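You operate a simulated robot arm through the tools that you are given. There is no shell and no other tool. Be economical: measure what you need, move in short steps, check, and stop when the job is done.

You run a simulated robot arm. Do the job below in one go: nothing can be reset, and whatever is moved stays where it is left.

## Task
Clear the adding machine, then add the costs on sheets 47 and 32.

It is judged by the outcome, as a careful person would: the job done as asked, and still so three seconds after it is handed in. It fails if anything else is knocked over, pushed out of place, dropped, spilled or broken. Flat cloth is picked up by pressing the open fingertips on it (5 to 10 N) and closing them slowly along it; thin cloth reads only 2 to 8 mm in the jaws.

## Robot
A 7-joint arm with a three-finger gripper, on a carriage that runs on a rail from [25, -2281] to [-2, 198] (x, y) and turns from -97 to 236 degrees about z. Base frame: it is fixed where the carriage stands at the start and does not move with it; the origin is on the floor, on the carriage's upright axis, x ahead of it, y to its left, z up; the surface under the hand at the start is at about z = 740. Readings come in mm, degrees, newtons and seconds.
With the tool pointing down near the work surface it reaches from about 200 to 720 mm from the robot's upright axis, wherever it stands. Its first joint turns from -115.0 to 115.0 degrees. Places, roughly: repeat switch [600, 400, 800]. Payload 2.69 kg.
The TCP is the grasp point between the finger pads, 30 mm short of the fingertips. In the tool frame z runs along the fingers and y along their closing line. The gripper opens to 128 mm. The gripper's body begins 117 mm behind the TCP.
Orientation is that of the tool frame in the base frame, as a unit quaternion [x, y, z, w]. With the fingers straight down and closing along the base's y, the tool's x points along the base's -x, its y along +y and its z along -z.

## Interface
- The arm moves only by the tool step_arm. Its argument "moves" is a list of rows, each a list of 3 entries, a list of its own where there are three numbers: the shift along the tool's x, y, z in mm, then the turn, a rotation vector about the tool's x, y, z in rad, then the gripper command, from -1 (fully open) to 1 (shut), values between in proportion. In form: [[[x, y, z], [wx, wy, wz], grip], ...]. A call has 1 to 10 rows; each row shifts and turns the commanded pose from where the row before left it, along the tool's axes as they then stand. A row lasts 0.2 s, in which the tool goes at most 50 mm and 8.6 degrees; a call with a longer step from one row to the next is refused whole, and so is a gripper value outside its range. A pose out of reach is approached as far as the arm can. The call stops where the force on the tool passes 40 N (or 10 N more than at its start, if that is more) or the arm is blocked; 0.2 s more then pass. The fingers move at their own pace and stop on an object; they squeeze with about 35 N. The grip force told is the motor's: it shows also when the fingers shut on nothing. Time passes only in rows, and 0.2 s behind the last, so rows that do not move let the fingers close. The reply holds the time, the measured pose of the TCP, the force on the tool along the base axes, the opening and the grip force, in the units named above and with some noise, with the torque about the TCP (base axes, N m) and any sound that the robot's microphone picked up.
- Cameras (640 x 400 px; columns grow to the right, rows downward): "scene" is now at [14, 153.9, 1658.7]; the picture's right is [-0.19, -0.98, 0.00], its down [-0.76, 0.15, -0.63] and it looks along [0.62, -0.12, -0.78] (base axes); focal length 288 px, centre (320, 200). "wrist" rides on the gripper at [58, 54, -131] in the tool frame; the picture's right is [-0.68, 0.74, 0.00], its down [-0.62, -0.57, -0.55] and it looks along [-0.40, -0.37, 0.84] (tool axes); focal length 234 px, centre (320, 200). There is no depth. A picture from a camera that has moved, and an enlarged one, comes with that camera's place and axes in the base frame and with its lens.
- capture(camera): a new picture of that camera. The clock stands still meanwhile.
- slide_trunk(by): slides the trunk up (or, below 0, down) by that many mm; the arm and the scene camera ride with it, the base frame stays. It gives what a move gives, with no picture.
- drive_base(legs): drives the robot by 1 to 6 legs, each [ahead, left, turn to the left] in mm, mm and degrees, along the robot's own axes; the way and the turn of a leg run together, so that a leg with both is an arc; at most 1500 mm and 180 degrees a leg. The arm and the cameras ride along, it lands a little off, and it stops where it bumps. It keeps to its track: a leg is cut to what the track allows. It gives what a move gives.
- head_to(pan, tilt): turns the head with the scene camera to pan (to the left, within 155 degrees either way) and tilt (down, from -29 to 69), counted from straight ahead of the robot. It gives what a move gives.
- inspect(camera, box): a new picture of the part [left, top, right, bottom] of that camera's present view, enlarged. The clock stands still meanwhile.
- job_done(): hands the job in; it is judged then, once.

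Go step by step. Nothing tells you exact positions but the pictures and the camera data: compare them with the known pose of the tool, close in by small moves and look again before you grip or let go. The budget is 120 turns and 82 pictures, counting those below and the enlarged ones. Unless the task says otherwise, let go and move clear before handing in, and close with one line.

The tools are called after "Request:" by a JSON object that holds its "name" and its "arguments". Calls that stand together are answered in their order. step_arm: Moves the arm, as the interface text tells. Its arguments: {"type":"object","properties":{"moves":{"type":"array"}},"required":["moves"]} The other tools are called the same way: slide_trunk (by) slides the trunk up or down; drive_base (legs) drives the base; head_to (pan, tilt) turns the head that bears the scene camera; capture (camera) takes a picture; inspect (camera, box) takes an enlarged picture of a part of a camera's view; job_done () hands the job in.

At the start:

```text
time: 0.0
position: [570.2, 160.4, 1073.3]
tcp_rot: [0.0, 1.0, 0.0, 0.0]
contact_force: [-0.1, -0.1, -1.1]
ft_torque: [0.0, -0.01, -0.01]
finger_gap: 128.1
grasp_force: 0.0
trunk travel left (down, up): [-825.0, 165.0]
robot x, y, heading: [2.1, -1.2, -0.2]
head pan, tilt: [-11.0, 51.0]
```

scene: 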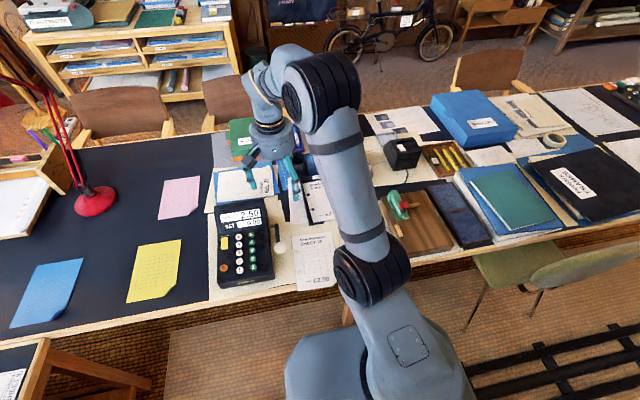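
wrist: 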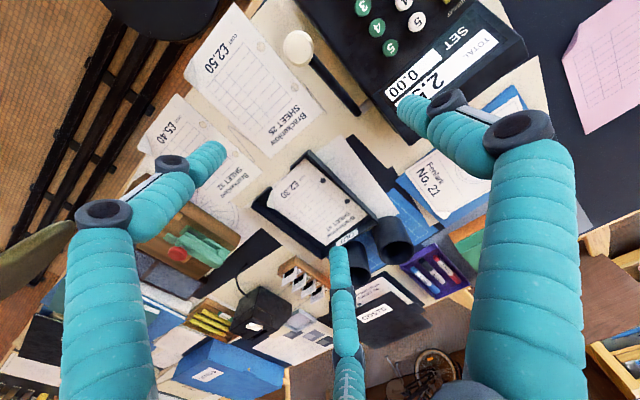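

The adding machine stands left of the arm with a total and a set window; cost sheets lie around it. I take enlarged views to read them.

Request:
{"name": "inspect", "arguments": {"camera": "scene", "box": [200, 180, 350, 300]}}

Request:
{"name": "inspect", "arguments": {"camera": "wrist", "box": [130, 0, 390, 250]}}

Request:
{"name": "inspect", "arguments": {"camera": "wrist", "box": [320, 0, 540, 140]}}

```text
3.33 times, centred on (275, 240) of scene
camera zoom: at [14.0, 153.9, 1658.7], right [-0.19, -0.98, 0.0], down [-0.76, 0.15, -0.63], along [0.62, -0.12, -0.78], focal length 959 px, centre (470, 67)
```

zoom: 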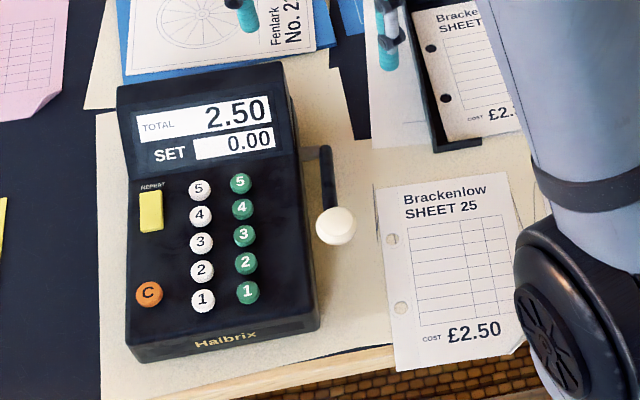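

```text
1.60 times, centred on (260, 125) of wrist
camera zoom: at [511.4, 213.6, 1205.0], right [0.68, 0.74, 0.0], down [0.62, -0.57, 0.55], along [0.4, -0.37, -0.84], focal length 375 px, centre (416, 320)
```

zoom: 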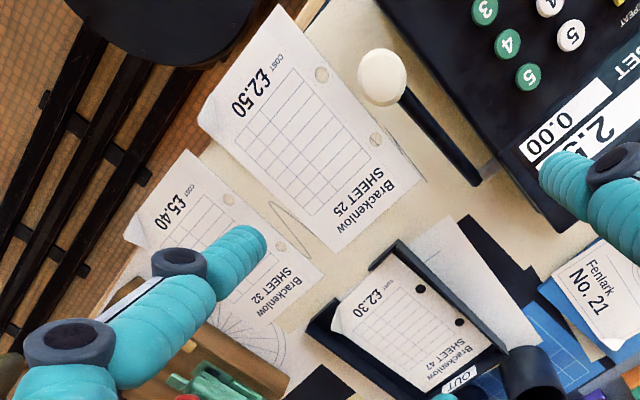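

```text
2.86 times, centred on (430, 70) of wrist
camera zoom: at [511.4, 213.6, 1205.0], right [0.68, 0.74, 0.0], down [0.62, -0.57, 0.55], along [0.4, -0.37, -0.84], focal length 669 px, centre (6, 571)
```

zoom: 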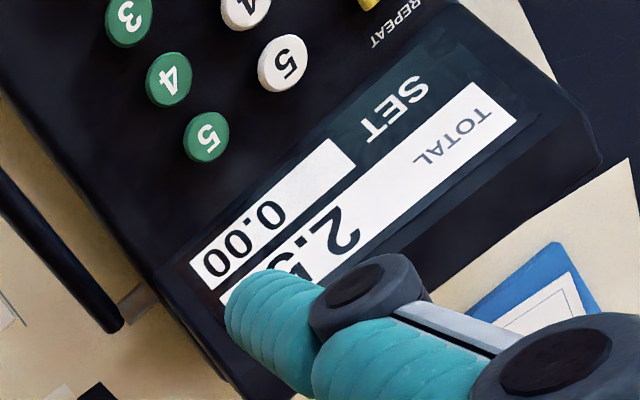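

Sheet 47 reads £2.30 and sheet 32 £5.40; the total shows 2.50 and must be cleared. I close the fingers and move above the C key, which I take to be near [480, 379].

Request:
{"name": "step_arm", "arguments": {"moves": [[[18, 44, 15], [0, 0, 0], 1], [[18, 44, 15], [0, 0, 0], 1], [[18, 44, 15], [0, 0, 0], 1], [[18, 44, 15], [0, 0, 0], 1], [[18, 43, 15], [0, 0, 0], 1], [[0, 0, 0], [0, 0, 0], 1], [[0, 0, 0], [0, 0, 0], 1]]}}

Request:
{"name": "capture", "arguments": {"camera": "wrist"}}

Request:
{"name": "capture", "arguments": {"camera": "scene"}}

```text
time: 1.6
position: [483.0, 379.0, 997.9]
tcp_rot: [0.0, 1.0, 0.0, -0.001]
contact_force: [-0.7, 0.0, -1.0]
ft_torque: [-0.04, 0.0, -0.01]
finger_gap: 11.0
grasp_force: 1.3
trunk travel left (down, up): [-825.0, 165.0]
robot x, y, heading: [2.3, 0.8, 0.1]
head pan, tilt: [-11.0, 51.0]
```

```text
76 pictures are left
camera wrist: at [424.5, 432.4, 1129.7], right [0.68, 0.74, 0.0], down [0.62, -0.57, 0.55], along [0.4, -0.37, -0.84], focal length 234 px, centre (320, 200)
```

wrist: 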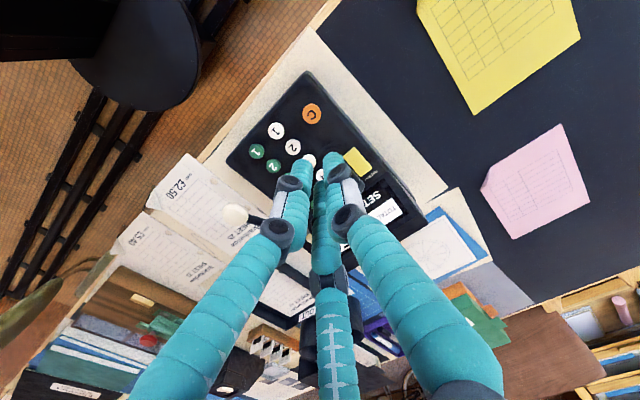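

```text
75 pictures are left
camera scene: at [13.8, 154.9, 1658.6], right [-0.19, -0.98, 0.0], down [-0.76, 0.15, -0.63], along [0.62, -0.12, -0.78], focal length 288 px, centre (320, 200)
```

scene: 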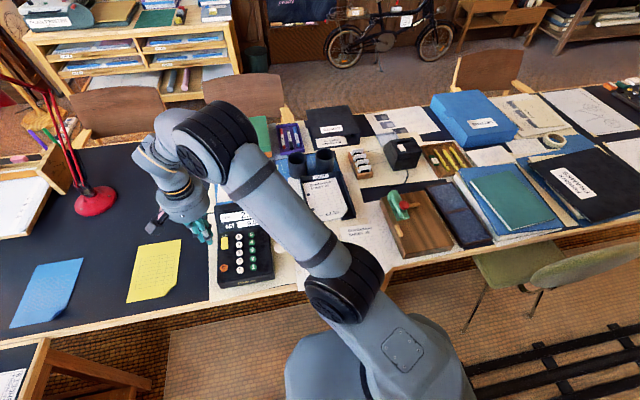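

I see C slightly toward the operator of the tool, near [470, 376]. I descend partway and look again.

Request:
{"name": "step_arm", "arguments": {"moves": [[[6, -1, 45], [0, 0, 0], 1], [[6, -1, 45], [0, 0, 0], 1], [[0, 0, 0], [0, 0, 0], 1]]}}

Request:
{"name": "capture", "arguments": {"camera": "wrist"}}

Request:
{"name": "inspect", "arguments": {"camera": "scene", "box": [200, 180, 350, 300]}}

```text
time: 2.4
position: [469.6, 376.3, 907.4]
tcp_rot: [0.0, 1.0, 0.0, 0.0]
contact_force: [-0.3, 0.3, 0.0]
ft_torque: [0.01, 0.0, -0.04]
finger_gap: 2.1
grasp_force: 31.2
trunk travel left (down, up): [-825.0, 165.0]
robot x, y, heading: [-0.9, -3.7, -0.3]
head pan, tilt: [-11.0, 51.0]
```

```text
74 pictures are left
camera wrist: at [411.7, 429.6, 1039.8], right [0.68, 0.74, 0.0], down [0.62, -0.57, 0.55], along [0.4, -0.37, -0.84], focal length 234 px, centre (320, 200)
```

wrist: 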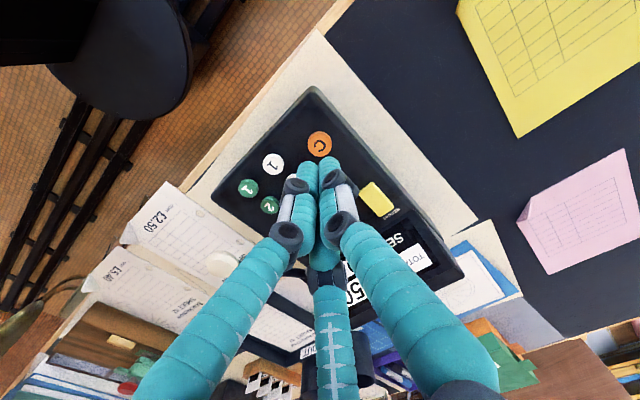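

```text
3.33 times, centred on (275, 240) of scene
camera zoom: at [13.7, 153.6, 1658.7], right [-0.19, -0.98, 0.0], down [-0.76, 0.15, -0.63], along [0.62, -0.12, -0.78], focal length 959 px, centre (470, 67)
```

zoom: 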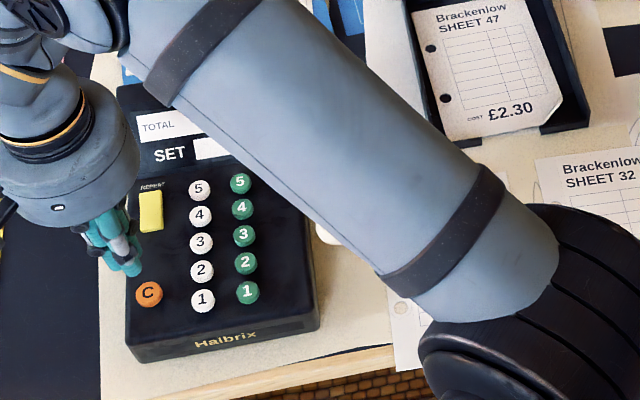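

C lies at about [472, 373]; I lower onto it in small steps, watching the force.

Request:
{"name": "step_arm", "arguments": {"moves": [[[-2, -3, 25], [0, 0, 0], 1], [[0, 0, 20], [0, 0, 0], 1], [[0, 0, 8], [0, 0, 0], 1]]}}

Request:
{"name": "inspect", "arguments": {"camera": "scene", "box": [200, 180, 350, 300]}}

Request:
{"name": "capture", "arguments": {"camera": "wrist"}}

```text
time: 3.2
position: [469.9, 373.7, 854.5]
tcp_rot: [0.0, 1.0, -0.001, 0.0]
contact_force: [-0.3, 0.3, 0.4]
ft_torque: [0.0, -0.01, 0.02]
finger_gap: 2.2
grasp_force: 31.4
trunk travel left (down, up): [-825.0, 165.0]
robot x, y, heading: [0.1, -0.1, 0.1]
head pan, tilt: [-11.0, 51.0]
```

```text
3.33 times, centred on (275, 240) of scene
camera zoom: at [14.2, 154.0, 1658.7], right [-0.19, -0.98, 0.0], down [-0.76, 0.15, -0.63], along [0.62, -0.12, -0.78], focal length 959 px, centre (470, 67)
```

zoom: 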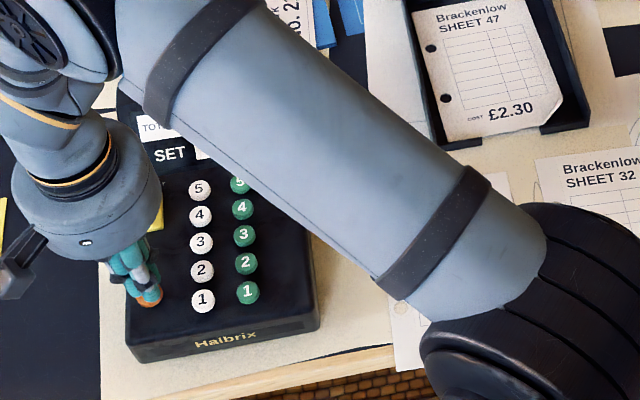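

```text
71 pictures are left
camera wrist: at [412.0, 426.6, 986.5], right [0.68, 0.74, 0.0], down [0.62, -0.57, 0.55], along [0.4, -0.37, -0.84], focal length 234 px, centre (320, 200)
```

wrist: 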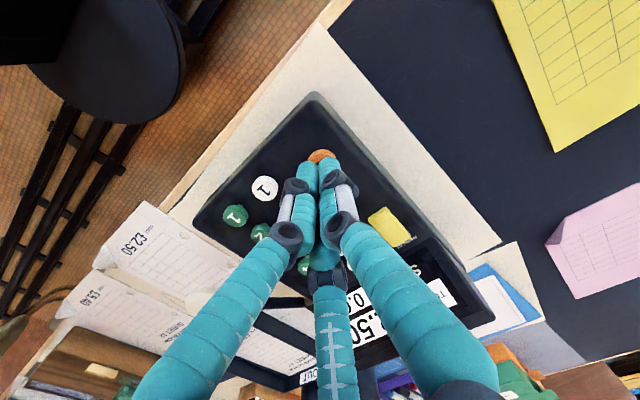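

The fingertips are just over C. I go on down in small steps.

Request:
{"name": "step_arm", "arguments": {"moves": [[[0, 0, 4], [0, 0, 0], 1], [[0, 0, 4], [0, 0, 0], 1], [[0, 0, 4], [0, 0, 0], 1]]}}

Request:
{"name": "capture", "arguments": {"camera": "wrist"}}

```text
time: 4.0
position: [469.7, 374.3, 842.7]
tcp_rot: [0.0, 1.0, 0.0, 0.0]
contact_force: [-0.8, 0.6, 2.7]
ft_torque: [-0.02, 0.03, 0.03]
finger_gap: 6.0
grasp_force: 31.8
trunk travel left (down, up): [-825.0, 165.0]
robot x, y, heading: [-0.0, -2.4, -0.0]
head pan, tilt: [-11.0, 51.0]
```

```text
70 pictures are left
camera wrist: at [411.1, 427.3, 974.2], right [0.68, 0.74, 0.0], down [0.62, -0.57, 0.55], along [0.4, -0.37, -0.84], focal length 234 px, centre (320, 200)
```

wrist: 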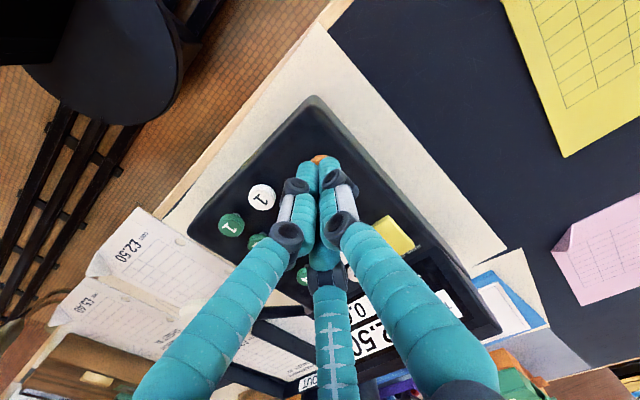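

Contact with C starts (2.7 N). I press a few millimetres further.

Request:
{"name": "step_arm", "arguments": {"moves": [[[0, 0, 2], [0, 0, 0], 1], [[0, 0, 2], [0, 0, 0], 1]]}}

Request:
{"name": "capture", "arguments": {"camera": "wrist"}}

```text
time: 4.6
position: [470.0, 373.8, 840.0]
tcp_rot: [0.0, 1.0, 0.0, -0.001]
contact_force: [-0.7, 0.8, 2.4]
ft_torque: [0.01, 0.03, 0.04]
finger_gap: 6.0
grasp_force: 31.2
trunk travel left (down, up): [-825.0, 165.0]
robot x, y, heading: [-1.8, 4.0, 0.1]
head pan, tilt: [-11.0, 51.0]
heard: click
```

```text
69 pictures are left
camera wrist: at [411.7, 426.9, 971.6], right [0.68, 0.74, 0.0], down [0.62, -0.57, 0.55], along [0.4, -0.37, -0.84], focal length 234 px, centre (320, 200)
```

wrist: 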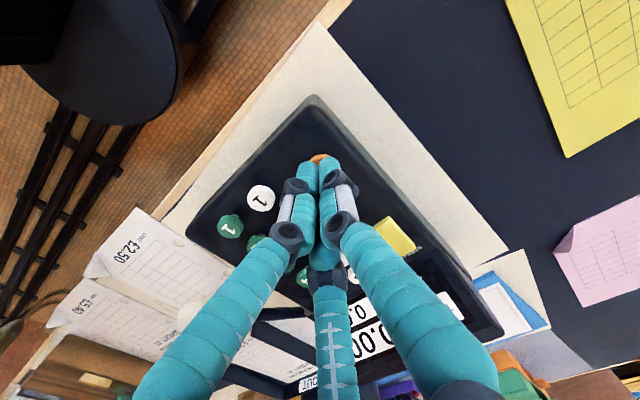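

A click came and the total went to zero. I rise, move over white 2 and look.

Request:
{"name": "step_arm", "arguments": {"moves": [[[0, 0, -30], [0, 0, 0], 1], [[-5, -20, -30], [0, 0, 0], 1], [[-9, -30, 0], [0, 0, 0], 1], [[0, 0, 0], [0, 0, 0], 1]]}}

Request:
{"name": "capture", "arguments": {"camera": "wrist"}}

Request:
{"name": "inspect", "arguments": {"camera": "scene", "box": [200, 180, 350, 300]}}

```text
time: 5.6
position: [482.6, 326.9, 899.0]
tcp_rot: [-0.001, 1.0, 0.0, 0.0]
contact_force: [0.1, -0.2, -0.7]
ft_torque: [-0.02, -0.01, -0.03]
finger_gap: 1.9
grasp_force: 31.1
trunk travel left (down, up): [-825.0, 165.0]
robot x, y, heading: [-2.6, -2.1, 0.2]
head pan, tilt: [-11.0, 51.0]
```

```text
68 pictures are left
camera wrist: at [424.7, 379.7, 1030.3], right [0.68, 0.74, 0.0], down [0.62, -0.56, 0.55], along [0.4, -0.37, -0.84], focal length 234 px, centre (320, 200)
```

wrist: 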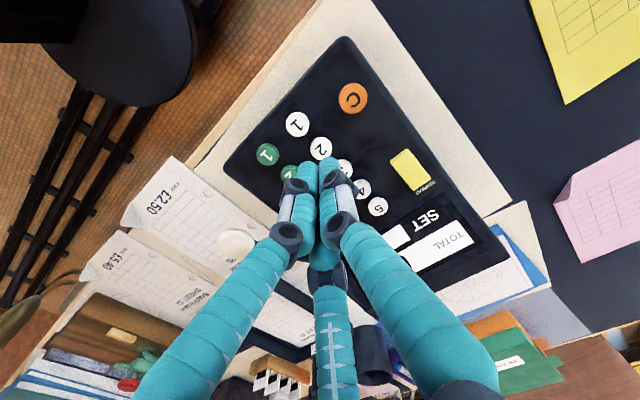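

```text
3.33 times, centred on (275, 240) of scene
camera zoom: at [13.3, 154.7, 1658.6], right [-0.19, -0.98, 0.0], down [-0.76, 0.15, -0.63], along [0.62, -0.12, -0.78], focal length 959 px, centre (470, 67)
```

zoom: 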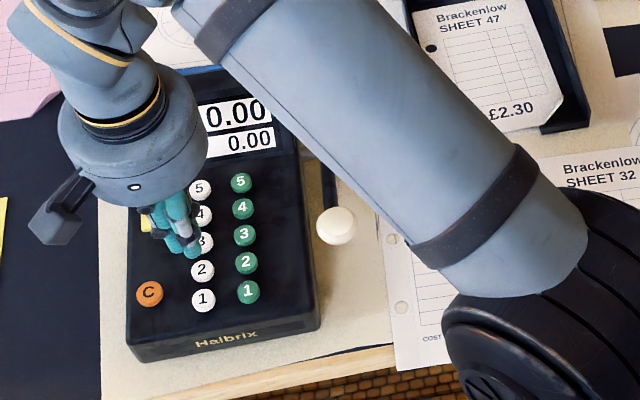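

The machine is at 0.00 / 0.00. White 2 is at about [485, 324]; I press it.

Request:
{"name": "step_arm", "arguments": {"moves": [[[-2, -2, 22], [0, 0, 0], 1], [[0, 0, 20], [0, 0, 0], 1], [[0, 0, 4], [0, 0, 0], 1], [[0, 0, 3], [0, 0, 0], 1], [[0, 0, 3], [0, 0, 0], 1], [[0, 0, 2], [0, 0, 0], 1]]}}

Request:
{"name": "capture", "arguments": {"camera": "wrist"}}

```text
time: 7.0
position: [485.4, 321.3, 844.9]
tcp_rot: [0.0, 1.0, 0.0, 0.0]
contact_force: [-0.2, 0.3, -0.1]
ft_torque: [0.03, -0.01, 0.0]
finger_gap: 2.3
grasp_force: 31.5
trunk travel left (down, up): [-825.0, 165.0]
robot x, y, heading: [1.5, -0.6, 0.1]
head pan, tilt: [-11.0, 51.0]
```

```text
66 pictures are left
camera wrist: at [426.7, 374.7, 977.4], right [0.68, 0.74, 0.0], down [0.62, -0.57, 0.55], along [0.4, -0.37, -0.84], focal length 234 px, centre (320, 200)
```

wrist: 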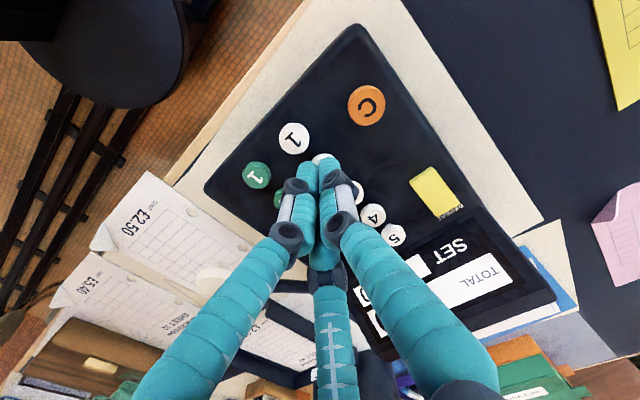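

No contact yet; I go on with small downward steps, correcting y by 2 mm.

Request:
{"name": "step_arm", "arguments": {"moves": [[[0, 2, 2], [0, 0, 0], 1], [[0, 0, 2], [0, 0, 0], 1], [[0, 0, 2], [0, 0, 0], 1]]}}

Request:
{"name": "capture", "arguments": {"camera": "wrist"}}

```text
time: 7.8
position: [486.8, 324.8, 839.5]
tcp_rot: [0.0, 1.0, 0.001, -0.001]
contact_force: [-0.7, -0.6, 3.0]
ft_torque: [-0.03, 0.04, 0.02]
finger_gap: 6.0
grasp_force: 31.6
trunk travel left (down, up): [-825.0, 165.0]
robot x, y, heading: [0.2, -1.8, -0.0]
head pan, tilt: [-11.0, 51.0]
heard: click
```

```text
65 pictures are left
camera wrist: at [427.5, 377.3, 971.6], right [0.68, 0.74, 0.0], down [0.62, -0.57, 0.55], along [0.4, -0.37, -0.84], focal length 234 px, centre (320, 200)
```

wrist: 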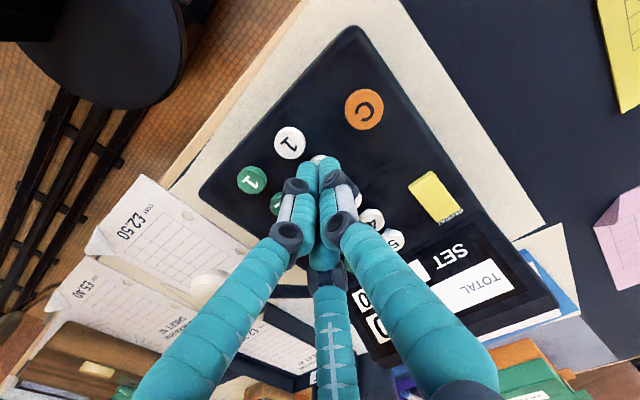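

Click. I rise and move over green 3, expected near [516, 281], and look.

Request:
{"name": "step_arm", "arguments": {"moves": [[[0, 0, -30], [0, 0, 0], 1], [[-14, -21, -15], [0, 0, 0], 1], [[-15, -22, 0], [0, 0, 0], 1], [[0, 0, 0], [0, 0, 0], 1]]}}

Request:
{"name": "capture", "arguments": {"camera": "wrist"}}

Request:
{"name": "inspect", "arguments": {"camera": "scene", "box": [200, 180, 350, 300]}}

```text
time: 8.8
position: [514.1, 281.4, 882.5]
tcp_rot: [0.001, 1.0, 0.0, -0.001]
contact_force: [0.1, -0.2, -0.3]
ft_torque: [-0.04, -0.01, -0.02]
finger_gap: 1.9
grasp_force: 31.2
trunk travel left (down, up): [-825.0, 165.0]
robot x, y, heading: [2.4, 0.5, -0.2]
head pan, tilt: [-11.0, 51.0]
```

```text
64 pictures are left
camera wrist: at [456.6, 335.0, 1013.5], right [0.68, 0.74, 0.0], down [0.62, -0.57, 0.55], along [0.4, -0.37, -0.84], focal length 234 px, centre (320, 200)
```

wrist: 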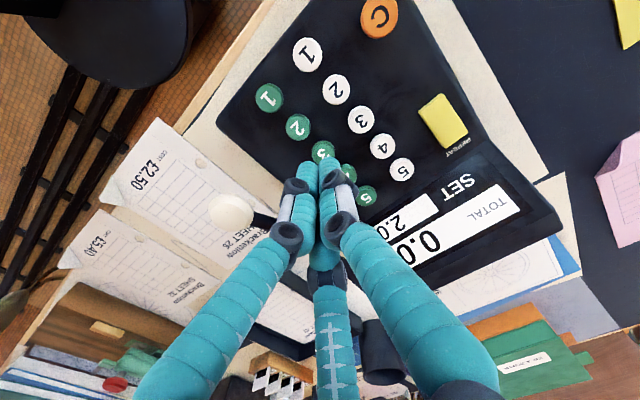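

```text
3.33 times, centred on (275, 240) of scene
camera zoom: at [13.8, 154.3, 1658.6], right [-0.19, -0.98, 0.0], down [-0.76, 0.15, -0.63], along [0.62, -0.12, -0.78], focal length 959 px, centre (470, 67)
```

zoom: 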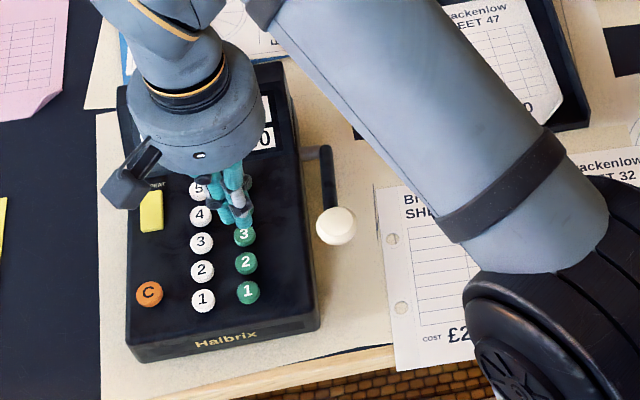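

Set shows 2.0x, so white keys are pounds. Green 3 is near [517, 282]; I press it.

Request:
{"name": "step_arm", "arguments": {"moves": [[[-2, 1, 20], [0, 0, 0], 1], [[0, 0, 12], [0, 0, 0], 1], [[0, 0, 4], [0, 0, 0], 1], [[0, 0, 3], [0, 0, 0], 1], [[0, 0, 3], [0, 0, 0], 1]]}}

Request:
{"name": "capture", "arguments": {"camera": "wrist"}}

```text
time: 10.0
position: [517.4, 281.4, 842.1]
tcp_rot: [0.0, 1.0, 0.0, -0.001]
contact_force: [0.3, 0.3, 2.2]
ft_torque: [0.0, -0.02, -0.02]
finger_gap: 6.2
grasp_force: 31.8
trunk travel left (down, up): [-825.0, 165.0]
robot x, y, heading: [-0.2, 1.5, 0.3]
head pan, tilt: [-11.0, 51.0]
heard: click
```

```text
62 pictures are left
camera wrist: at [458.0, 336.2, 973.8], right [0.68, 0.74, 0.0], down [0.62, -0.57, 0.55], along [0.4, -0.37, -0.84], focal length 234 px, centre (320, 200)
```

wrist: 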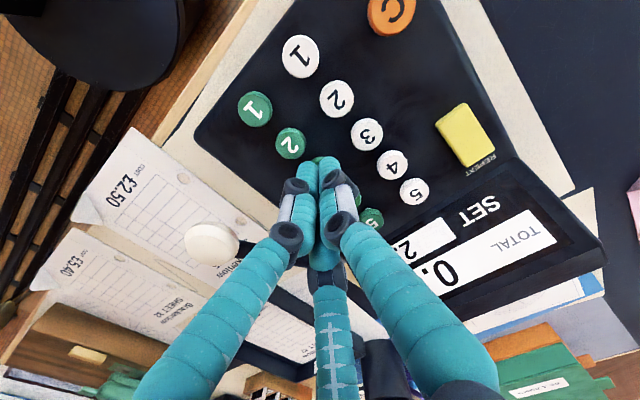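

Click heard. I rise and move toward the handle knob (near [490, 193, 850]) staying high, and check the set window.

Request:
{"name": "step_arm", "arguments": {"moves": [[[0, 0, -40], [0, 0, 0], 1], [[0, 0, -40], [0, 0, 0], 1], [[10, -45, -10], [0, 0, 0], 1], [[17, -43, 0], [0, 0, 0], 1], [[0, 0, 0], [0, 0, 0], 1]]}}

Request:
{"name": "capture", "arguments": {"camera": "wrist"}}

Request:
{"name": "inspect", "arguments": {"camera": "scene", "box": [200, 180, 350, 300]}}

```text
time: 11.2
position: [487.8, 196.1, 932.9]
tcp_rot: [0.001, 1.0, 0.001, 0.0]
contact_force: [-0.1, -0.3, 0.2]
ft_torque: [-0.03, -0.02, -0.02]
finger_gap: 2.0
grasp_force: 30.8
trunk travel left (down, up): [-825.0, 165.0]
robot x, y, heading: [-0.6, 3.0, -0.2]
head pan, tilt: [-11.0, 51.0]
```

```text
61 pictures are left
camera wrist: at [429.6, 249.4, 1063.9], right [0.68, 0.74, 0.0], down [0.62, -0.56, 0.55], along [0.4, -0.37, -0.84], focal length 234 px, centre (320, 200)
```

wrist: 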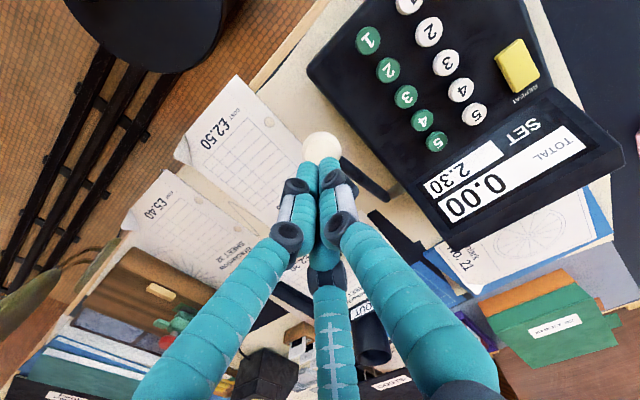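

```text
3.33 times, centred on (275, 240) of scene
camera zoom: at [14.4, 154.8, 1658.6], right [-0.19, -0.98, 0.0], down [-0.76, 0.15, -0.63], along [0.62, -0.12, -0.78], focal length 959 px, centre (470, 67)
```

zoom: 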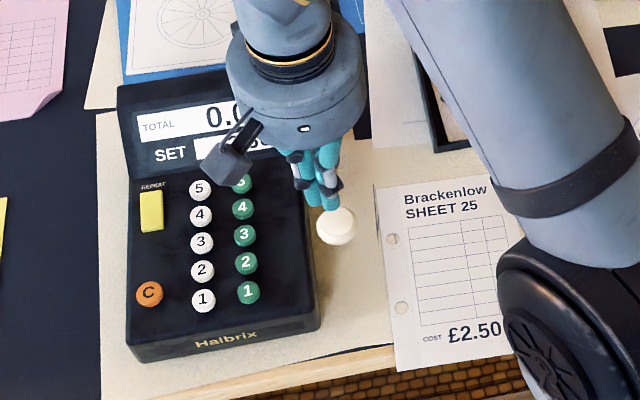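

Set reads 2.30, total 0.00. The knob is under the fingertips around [487, 198]; I lower onto it and feel whether it moves down.

Request:
{"name": "step_arm", "arguments": {"moves": [[[0, 1, 20], [0, 0, 0], 1], [[0, 0, 8], [0, 0, 0], 1], [[0, 0, 5], [0, 0, 0], 1], [[0, 0, 5], [0, 0, 0], 1], [[0, 0, 5], [0, 0, 0], 1]]}}

Request:
{"name": "capture", "arguments": {"camera": "wrist"}}

```text
time: 12.4
position: [489.6, 195.6, 889.9]
tcp_rot: [0.0, 1.0, 0.0, 0.0]
contact_force: [0.0, 0.6, -0.6]
ft_torque: [0.04, 0.02, -0.02]
finger_gap: 2.1
grasp_force: 31.4
trunk travel left (down, up): [-825.0, 165.0]
robot x, y, heading: [-1.9, -0.5, 0.1]
head pan, tilt: [-11.0, 51.0]
```

```text
59 pictures are left
camera wrist: at [431.6, 247.3, 1021.6], right [0.68, 0.74, 0.0], down [0.62, -0.57, 0.55], along [0.4, -0.37, -0.84], focal length 234 px, centre (320, 200)
```

wrist: 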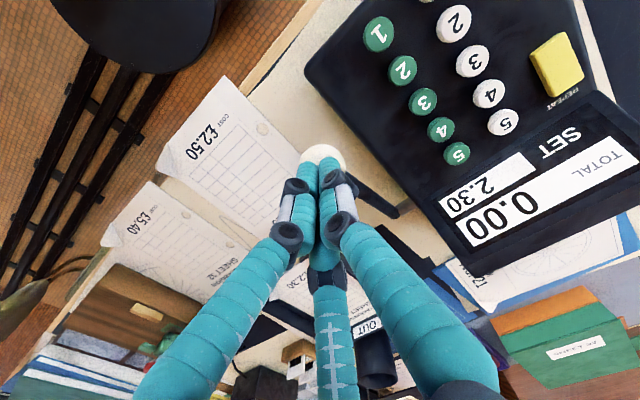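

No contact yet at tip height 860. I keep lowering in small steps.

Request:
{"name": "step_arm", "arguments": {"moves": [[[2, 1, 4], [0, 0, 0], 1], [[0, 0, 4], [0, 0, 0], 1], [[0, 0, 4], [0, 0, 0], 1], [[0, 0, 4], [0, 0, 0], 1]]}}

Request:
{"name": "inspect", "arguments": {"camera": "scene", "box": [200, 180, 350, 300]}}

```text
time: 13.4
position: [487.1, 195.8, 873.3]
tcp_rot: [-0.001, 1.0, -0.001, 0.0]
contact_force: [-1.0, 0.6, 1.3]
ft_torque: [0.0, 0.05, 0.01]
finger_gap: 2.2
grasp_force: 31.6
trunk travel left (down, up): [-825.0, 165.0]
robot x, y, heading: [-0.8, -1.4, 0.1]
head pan, tilt: [-11.0, 51.0]
```

```text
3.33 times, centred on (275, 240) of scene
camera zoom: at [13.8, 153.9, 1658.7], right [-0.19, -0.98, 0.0], down [-0.76, 0.15, -0.63], along [0.62, -0.12, -0.78], focal length 959 px, centre (470, 67)
```

zoom: 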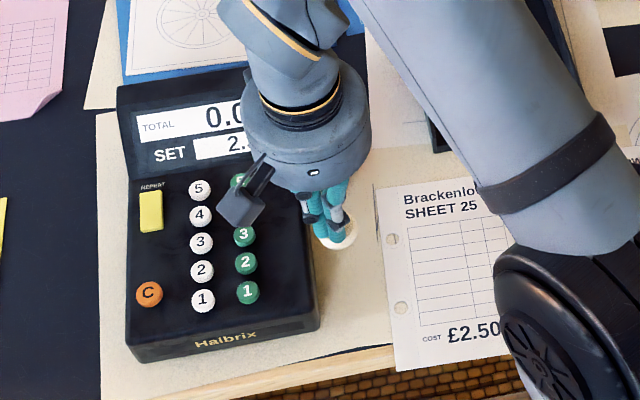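

Contact begins. I push the knob down.

Request:
{"name": "step_arm", "arguments": {"moves": [[[1, 0, 5], [0, 0, 0], 1], [[1, 0, 5], [0, 0, 0], 1], [[1, 0, 5], [0, 0, 0], 1]]}}

Request:
{"name": "inspect", "arguments": {"camera": "scene", "box": [200, 180, 350, 300]}}

Request:
{"name": "capture", "arguments": {"camera": "wrist"}}

```text
time: 14.2
position: [484.5, 195.7, 858.4]
tcp_rot: [0.0, 1.0, 0.0, -0.001]
contact_force: [-1.7, 0.7, 2.5]
ft_torque: [0.01, -0.05, 0.0]
finger_gap: 2.4
grasp_force: 31.7
trunk travel left (down, up): [-825.0, 165.0]
robot x, y, heading: [-0.2, 4.9, 0.1]
head pan, tilt: [-11.0, 51.0]
```

```text
3.33 times, centred on (275, 240) of scene
camera zoom: at [13.6, 153.9, 1658.7], right [-0.19, -0.98, 0.0], down [-0.76, 0.15, -0.63], along [0.62, -0.12, -0.78], focal length 959 px, centre (470, 67)
```

zoom: 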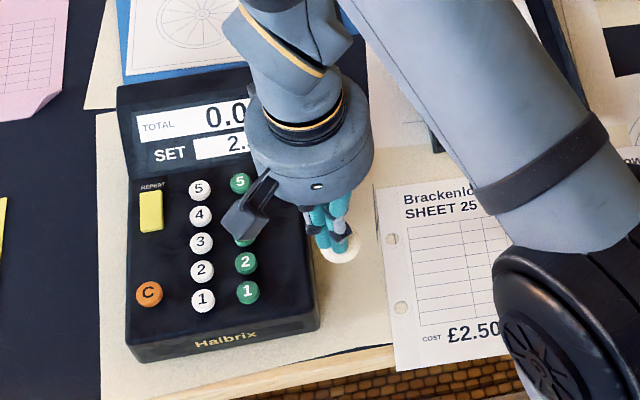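

```text
56 pictures are left
camera wrist: at [426.0, 249.1, 989.9], right [0.68, 0.74, 0.0], down [0.62, -0.57, 0.55], along [0.4, -0.37, -0.84], focal length 234 px, centre (320, 200)
```

wrist: 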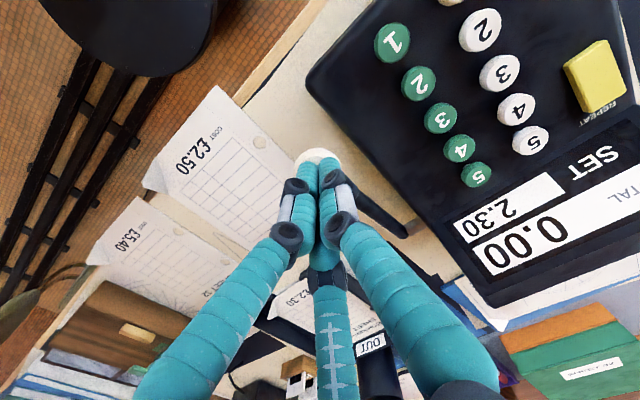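

The lever gives way downward under a light spring. I push further down in line with its arc.

Request:
{"name": "step_arm", "arguments": {"moves": [[[3, -1, 6], [0, 0, 0], 1], [[2, 0, 6], [0, 0, 0], 1], [[1, 0, 6], [0, 0, 0], 1], [[1, 0, 6], [0, 0, 0], 1]]}}

Request:
{"name": "capture", "arguments": {"camera": "wrist"}}

```text
time: 15.2
position: [476.8, 194.4, 833.4]
tcp_rot: [0.001, 1.0, -0.001, 0.0]
contact_force: [-3.7, -1.3, 5.0]
ft_torque: [-0.07, -0.01, -0.04]
finger_gap: 2.3
grasp_force: 31.3
trunk travel left (down, up): [-825.0, 165.0]
robot x, y, heading: [-2.5, 1.2, -0.1]
head pan, tilt: [-11.0, 51.0]
```

```text
55 pictures are left
camera wrist: at [419.0, 248.3, 965.9], right [0.68, 0.74, 0.0], down [0.62, -0.57, 0.55], along [0.4, -0.37, -0.84], focal length 234 px, centre (320, 200)
```

wrist: 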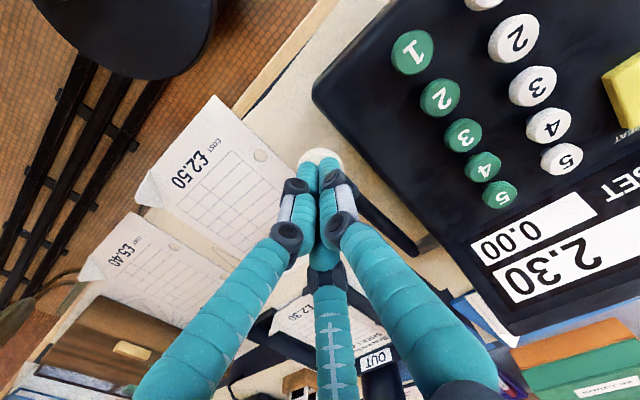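

The add registered: total 2.30, set back to 0.00, so repeat is off. I let the lever come up gently and check it.

Request:
{"name": "step_arm", "arguments": {"moves": [[[-1, 0, -10], [0, 0, 0], 1], [[-3, 0, -10], [0, 0, 0], 1], [[-3, 0, -12], [0, 0, 0], 1], [[-2, 0, -15], [0, 0, 0], 1], [[0, 0, -40], [0, 0, 0], 1], [[0, 0, -10], [0, 0, 0], 1]]}}

Request:
{"name": "capture", "arguments": {"camera": "wrist"}}

```text
time: 16.6
position: [487.9, 194.9, 930.3]
tcp_rot: [0.0, 1.0, -0.001, 0.0]
contact_force: [-0.5, 0.5, -0.3]
ft_torque: [-0.03, 0.02, -0.01]
finger_gap: 2.4
grasp_force: 30.9
trunk travel left (down, up): [-825.0, 165.0]
robot x, y, heading: [0.2, -0.7, -0.2]
head pan, tilt: [-11.0, 51.0]
```

```text
54 pictures are left
camera wrist: at [430.1, 249.1, 1062.4], right [0.68, 0.74, 0.0], down [0.62, -0.57, 0.55], along [0.4, -0.37, -0.84], focal length 234 px, centre (320, 200)
```

wrist: 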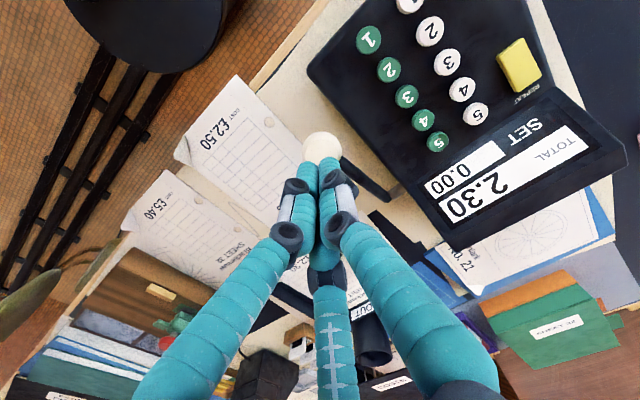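

The lever has returned. Next I move over green 4 (near [547, 282]) and look.

Request:
{"name": "step_arm", "arguments": {"moves": [[[-20, 29, 0], [0, 0, 0], 1], [[-20, 29, 0], [0, 0, 0], 1], [[-19, 29, 20], [0, 0, 0], 1], [[0, 0, 25], [0, 0, 0], 1], [[0, 0, 0], [0, 0, 0], 1]]}}

Request:
{"name": "capture", "arguments": {"camera": "wrist"}}

```text
time: 17.8
position: [546.6, 284.8, 885.6]
tcp_rot: [0.0, 1.0, 0.0, 0.0]
contact_force: [-0.1, -1.1, 0.5]
ft_torque: [-0.01, -0.01, -0.01]
finger_gap: 2.2
grasp_force: 31.4
trunk travel left (down, up): [-825.0, 165.0]
robot x, y, heading: [4.5, -1.3, 0.0]
head pan, tilt: [-11.0, 51.0]
```

```text
53 pictures are left
camera wrist: at [487.7, 337.8, 1017.3], right [0.68, 0.74, 0.0], down [0.62, -0.57, 0.55], along [0.4, -0.37, -0.84], focal length 234 px, centre (320, 200)
```

wrist: 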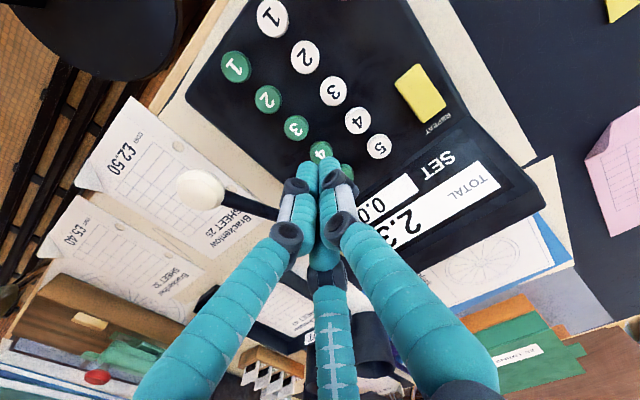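

Green 4 is right under the tips at about [548, 283]; I press it.

Request:
{"name": "step_arm", "arguments": {"moves": [[[-1, -1, 20], [0, 0, 0], 1], [[0, 0, 15], [0, 0, 0], 1], [[0, 0, 4], [0, 0, 0], 1], [[0, 0, 3], [0, 0, 0], 1], [[0, 0, 2], [0, 0, 0], 1]]}}

Request:
{"name": "capture", "arguments": {"camera": "wrist"}}

```text
time: 19.0
position: [546.0, 283.0, 843.8]
tcp_rot: [0.0, 1.0, 0.0, 0.0]
contact_force: [-0.4, 0.4, 0.8]
ft_torque: [0.0, -0.03, -0.01]
finger_gap: 6.0
grasp_force: 31.5
trunk travel left (down, up): [-825.0, 165.0]
robot x, y, heading: [-1.7, -1.4, -0.1]
head pan, tilt: [-11.0, 51.0]
```

```text
52 pictures are left
camera wrist: at [487.5, 335.7, 975.5], right [0.68, 0.74, 0.0], down [0.62, -0.57, 0.55], along [0.4, -0.37, -0.84], focal length 234 px, centre (320, 200)
```

wrist: 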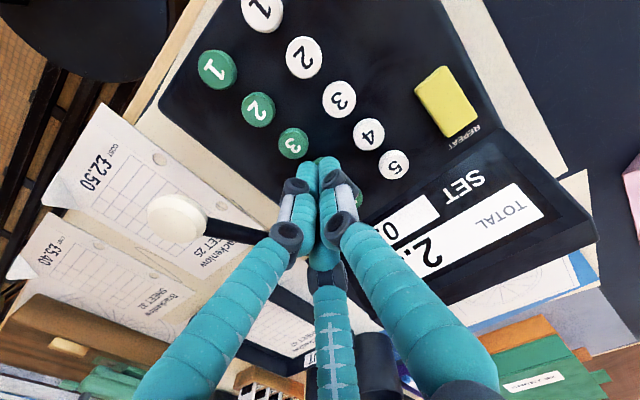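

No click yet; I press a little further.

Request:
{"name": "step_arm", "arguments": {"moves": [[[0, 0, 2], [0, 0, 0], 1], [[0, 0, 2], [0, 0, 0], 1]]}}

```text
time: 19.6
position: [546.0, 282.2, 839.1]
tcp_rot: [0.0, 1.0, 0.0, 0.001]
contact_force: [0.5, 0.9, 4.4]
ft_torque: [0.09, -0.04, 0.03]
finger_gap: 6.1
grasp_force: 31.1
trunk travel left (down, up): [-825.0, 165.0]
robot x, y, heading: [-1.7, -2.5, -0.2]
head pan, tilt: [-11.0, 51.0]
heard: click
```

Click. I rise and move over white 5 near [579, 323].

Request:
{"name": "step_arm", "arguments": {"moves": [[[0, 0, -30], [0, 0, 0], 1], [[-16, 20, -15], [0, 0, 0], 1], [[-16, 20, 0], [0, 0, 0], 1], [[0, 0, 0], [0, 0, 0], 1]]}}

Request:
{"name": "capture", "arguments": {"camera": "wrist"}}

```text
time: 20.6
position: [578.4, 320.5, 885.6]
tcp_rot: [0.0, 1.0, 0.0, 0.0]
contact_force: [0.1, -0.6, 0.3]
ft_torque: [-0.02, 0.01, -0.01]
finger_gap: 2.1
grasp_force: 31.1
trunk travel left (down, up): [-825.0, 165.0]
robot x, y, heading: [4.2, 1.0, 0.3]
head pan, tilt: [-11.0, 51.0]
```

```text
51 pictures are left
camera wrist: at [520.7, 373.6, 1017.3], right [0.68, 0.74, 0.0], down [0.62, -0.57, 0.55], along [0.4, -0.37, -0.84], focal length 234 px, centre (320, 200)
```

wrist: 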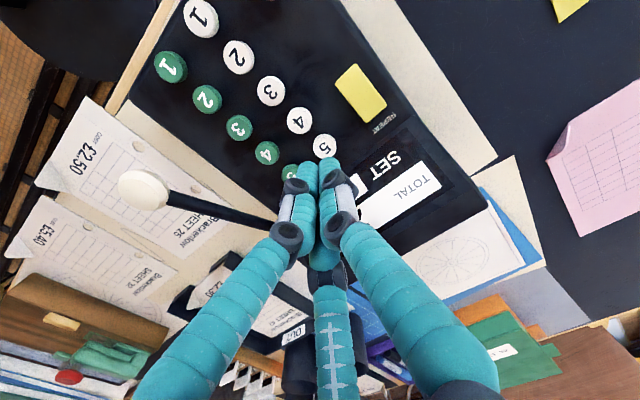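

White 5 is at about [578, 324]; I press it.

Request:
{"name": "step_arm", "arguments": {"moves": [[[0, 2, 20], [0, 0, 0], 1], [[0, 0, 15], [0, 0, 0], 1], [[0, 0, 4], [0, 0, 0], 1], [[0, 0, 3], [0, 0, 0], 1], [[0, 0, 2], [0, 0, 0], 1], [[0, 0, 2], [0, 0, 0], 1]]}}

```text
time: 22.0
position: [578.5, 322.6, 838.7]
tcp_rot: [0.0, 1.0, 0.001, 0.001]
contact_force: [-1.8, -0.8, 10.7]
ft_torque: [0.05, 0.07, 0.05]
finger_gap: 6.1
grasp_force: 31.5
trunk travel left (down, up): [-825.0, 165.0]
robot x, y, heading: [-1.0, 0.8, -0.0]
head pan, tilt: [-11.0, 51.0]
heard: click
```

Click. I rise and return above the handle knob, and check the windows.

Request:
{"name": "step_arm", "arguments": {"moves": [[[0, 0, -45], [0, 0, 0], 1], [[0, 0, -45], [0, 0, 0], 1], [[22, -31, 0], [0, 0, 0], 1], [[23, -32, 0], [0, 0, 0], 1], [[23, -32, 0], [0, 0, 0], 1], [[23, -32, 0], [0, 0, 0], 1], [[0, 0, 0], [0, 0, 0], 1]]}}

Request:
{"name": "capture", "arguments": {"camera": "wrist"}}

```text
time: 23.6
position: [487.6, 196.2, 927.3]
tcp_rot: [0.0, 1.0, 0.0, 0.0]
contact_force: [0.3, 0.2, -0.2]
ft_torque: [-0.01, 0.0, -0.03]
finger_gap: 2.1
grasp_force: 32.0
trunk travel left (down, up): [-825.0, 165.0]
robot x, y, heading: [-1.1, -1.1, 0.2]
head pan, tilt: [-11.0, 51.0]
```

```text
50 pictures are left
camera wrist: at [429.2, 250.2, 1059.0], right [0.68, 0.74, 0.0], down [0.62, -0.56, 0.55], along [0.4, -0.37, -0.84], focal length 234 px, centre (320, 200)
```

wrist: 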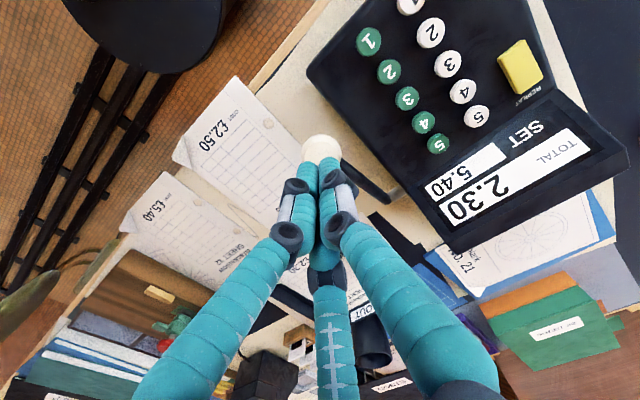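

Set reads 5.40, total 2.30. I lower to the knob and push it down along the same path.

Request:
{"name": "step_arm", "arguments": {"moves": [[[0, 0, 30], [0, 0, 0], 1], [[1, 0, 20], [0, 0, 0], 1], [[1, 0, 9], [0, 0, 0], 1], [[1, 0, 6], [0, 0, 0], 1], [[2, -1, 6], [0, 0, 0], 1], [[2, 0, 6], [0, 0, 0], 1], [[2, 0, 6], [0, 0, 0], 1], [[1, 0, 6], [0, 0, 0], 1], [[1, 0, 5], [0, 0, 0], 1]]}}

Request:
{"name": "capture", "arguments": {"camera": "wrist"}}

```text
time: 25.6
position: [476.4, 195.9, 832.7]
tcp_rot: [0.0, 1.0, 0.0, 0.0]
contact_force: [-0.9, 1.6, 3.6]
ft_torque: [0.04, -0.02, 0.01]
finger_gap: 2.1
grasp_force: 31.6
trunk travel left (down, up): [-825.0, 165.0]
robot x, y, heading: [3.1, -5.2, -0.1]
head pan, tilt: [-11.0, 51.0]
```

```text
49 pictures are left
camera wrist: at [417.7, 248.9, 964.8], right [0.68, 0.74, 0.0], down [0.62, -0.57, 0.55], along [0.4, -0.37, -0.84], focal length 234 px, centre (320, 200)
```

wrist: 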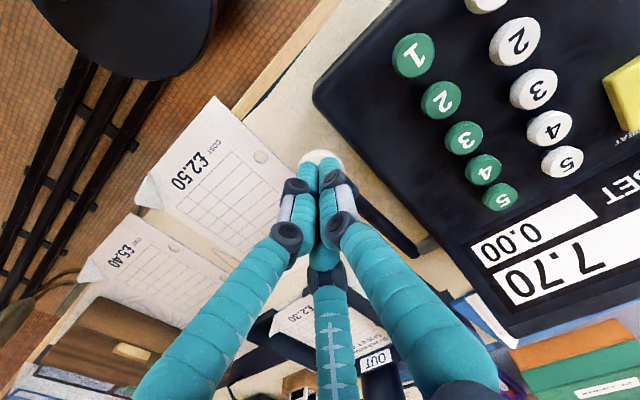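

Total 7.70, set 0.00. I let the lever return gently, move clear and check once more.

Request:
{"name": "step_arm", "arguments": {"moves": [[[-1, 0, -10], [0, 0, 0], 1], [[-3, 0, -10], [0, 0, 0], 1], [[-3, 0, -12], [0, 0, 0], 1], [[-2, 0, -15], [0, 0, 0], 1], [[0, 0, -40], [0, 0, 0], 1], [[0, 0, -40], [0, 0, 0], 1], [[0, 0, -10], [0, 0, 0], 1]]}}

Request:
{"name": "capture", "arguments": {"camera": "wrist"}}

Request:
{"name": "capture", "arguments": {"camera": "scene"}}

```text
time: 27.2
position: [483.2, 195.8, 970.6]
tcp_rot: [0.0, 1.0, 0.0, -0.001]
contact_force: [-0.8, -0.1, -0.1]
ft_torque: [0.0, 0.0, -0.02]
finger_gap: 2.2
grasp_force: 31.1
trunk travel left (down, up): [-825.0, 165.0]
robot x, y, heading: [1.0, -2.1, -0.0]
head pan, tilt: [-11.0, 51.0]
```

```text
48 pictures are left
camera wrist: at [425.5, 249.3, 1101.8], right [0.68, 0.74, 0.0], down [0.62, -0.57, 0.55], along [0.4, -0.37, -0.84], focal length 234 px, centre (320, 200)
```

wrist: 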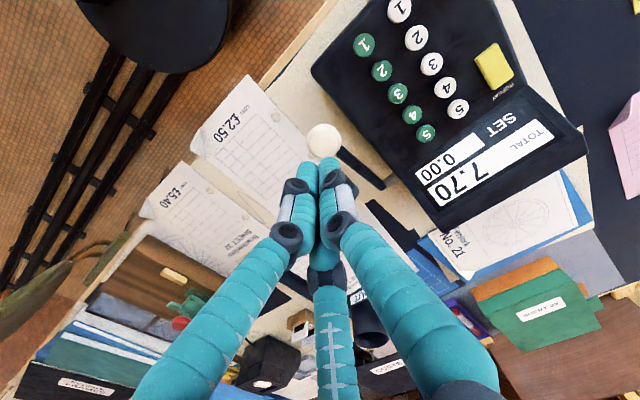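

```text
47 pictures are left
camera scene: at [14.2, 154.1, 1658.6], right [-0.19, -0.98, 0.0], down [-0.76, 0.15, -0.63], along [0.62, -0.12, -0.78], focal length 288 px, centre (320, 200)
```

scene: 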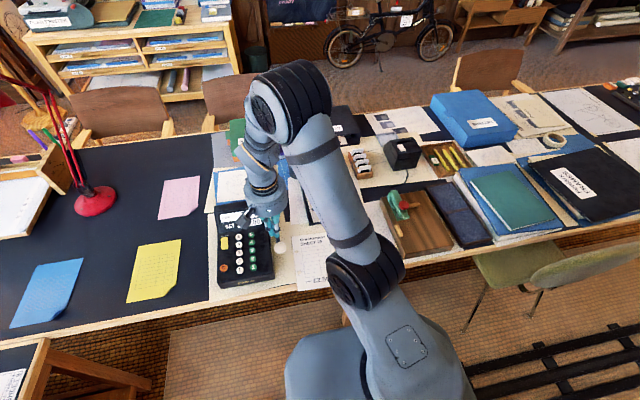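

The total reads 7.70, the lever is back at rest, and everything else is in place; I hand in.

Request:
{"name": "job_done", "arguments": {}}

```text
The job is handed in.
```

I cleared the adding machine and added sheet 47 (£2.30) and sheet 32 (£5.40); the total now reads 7.70.
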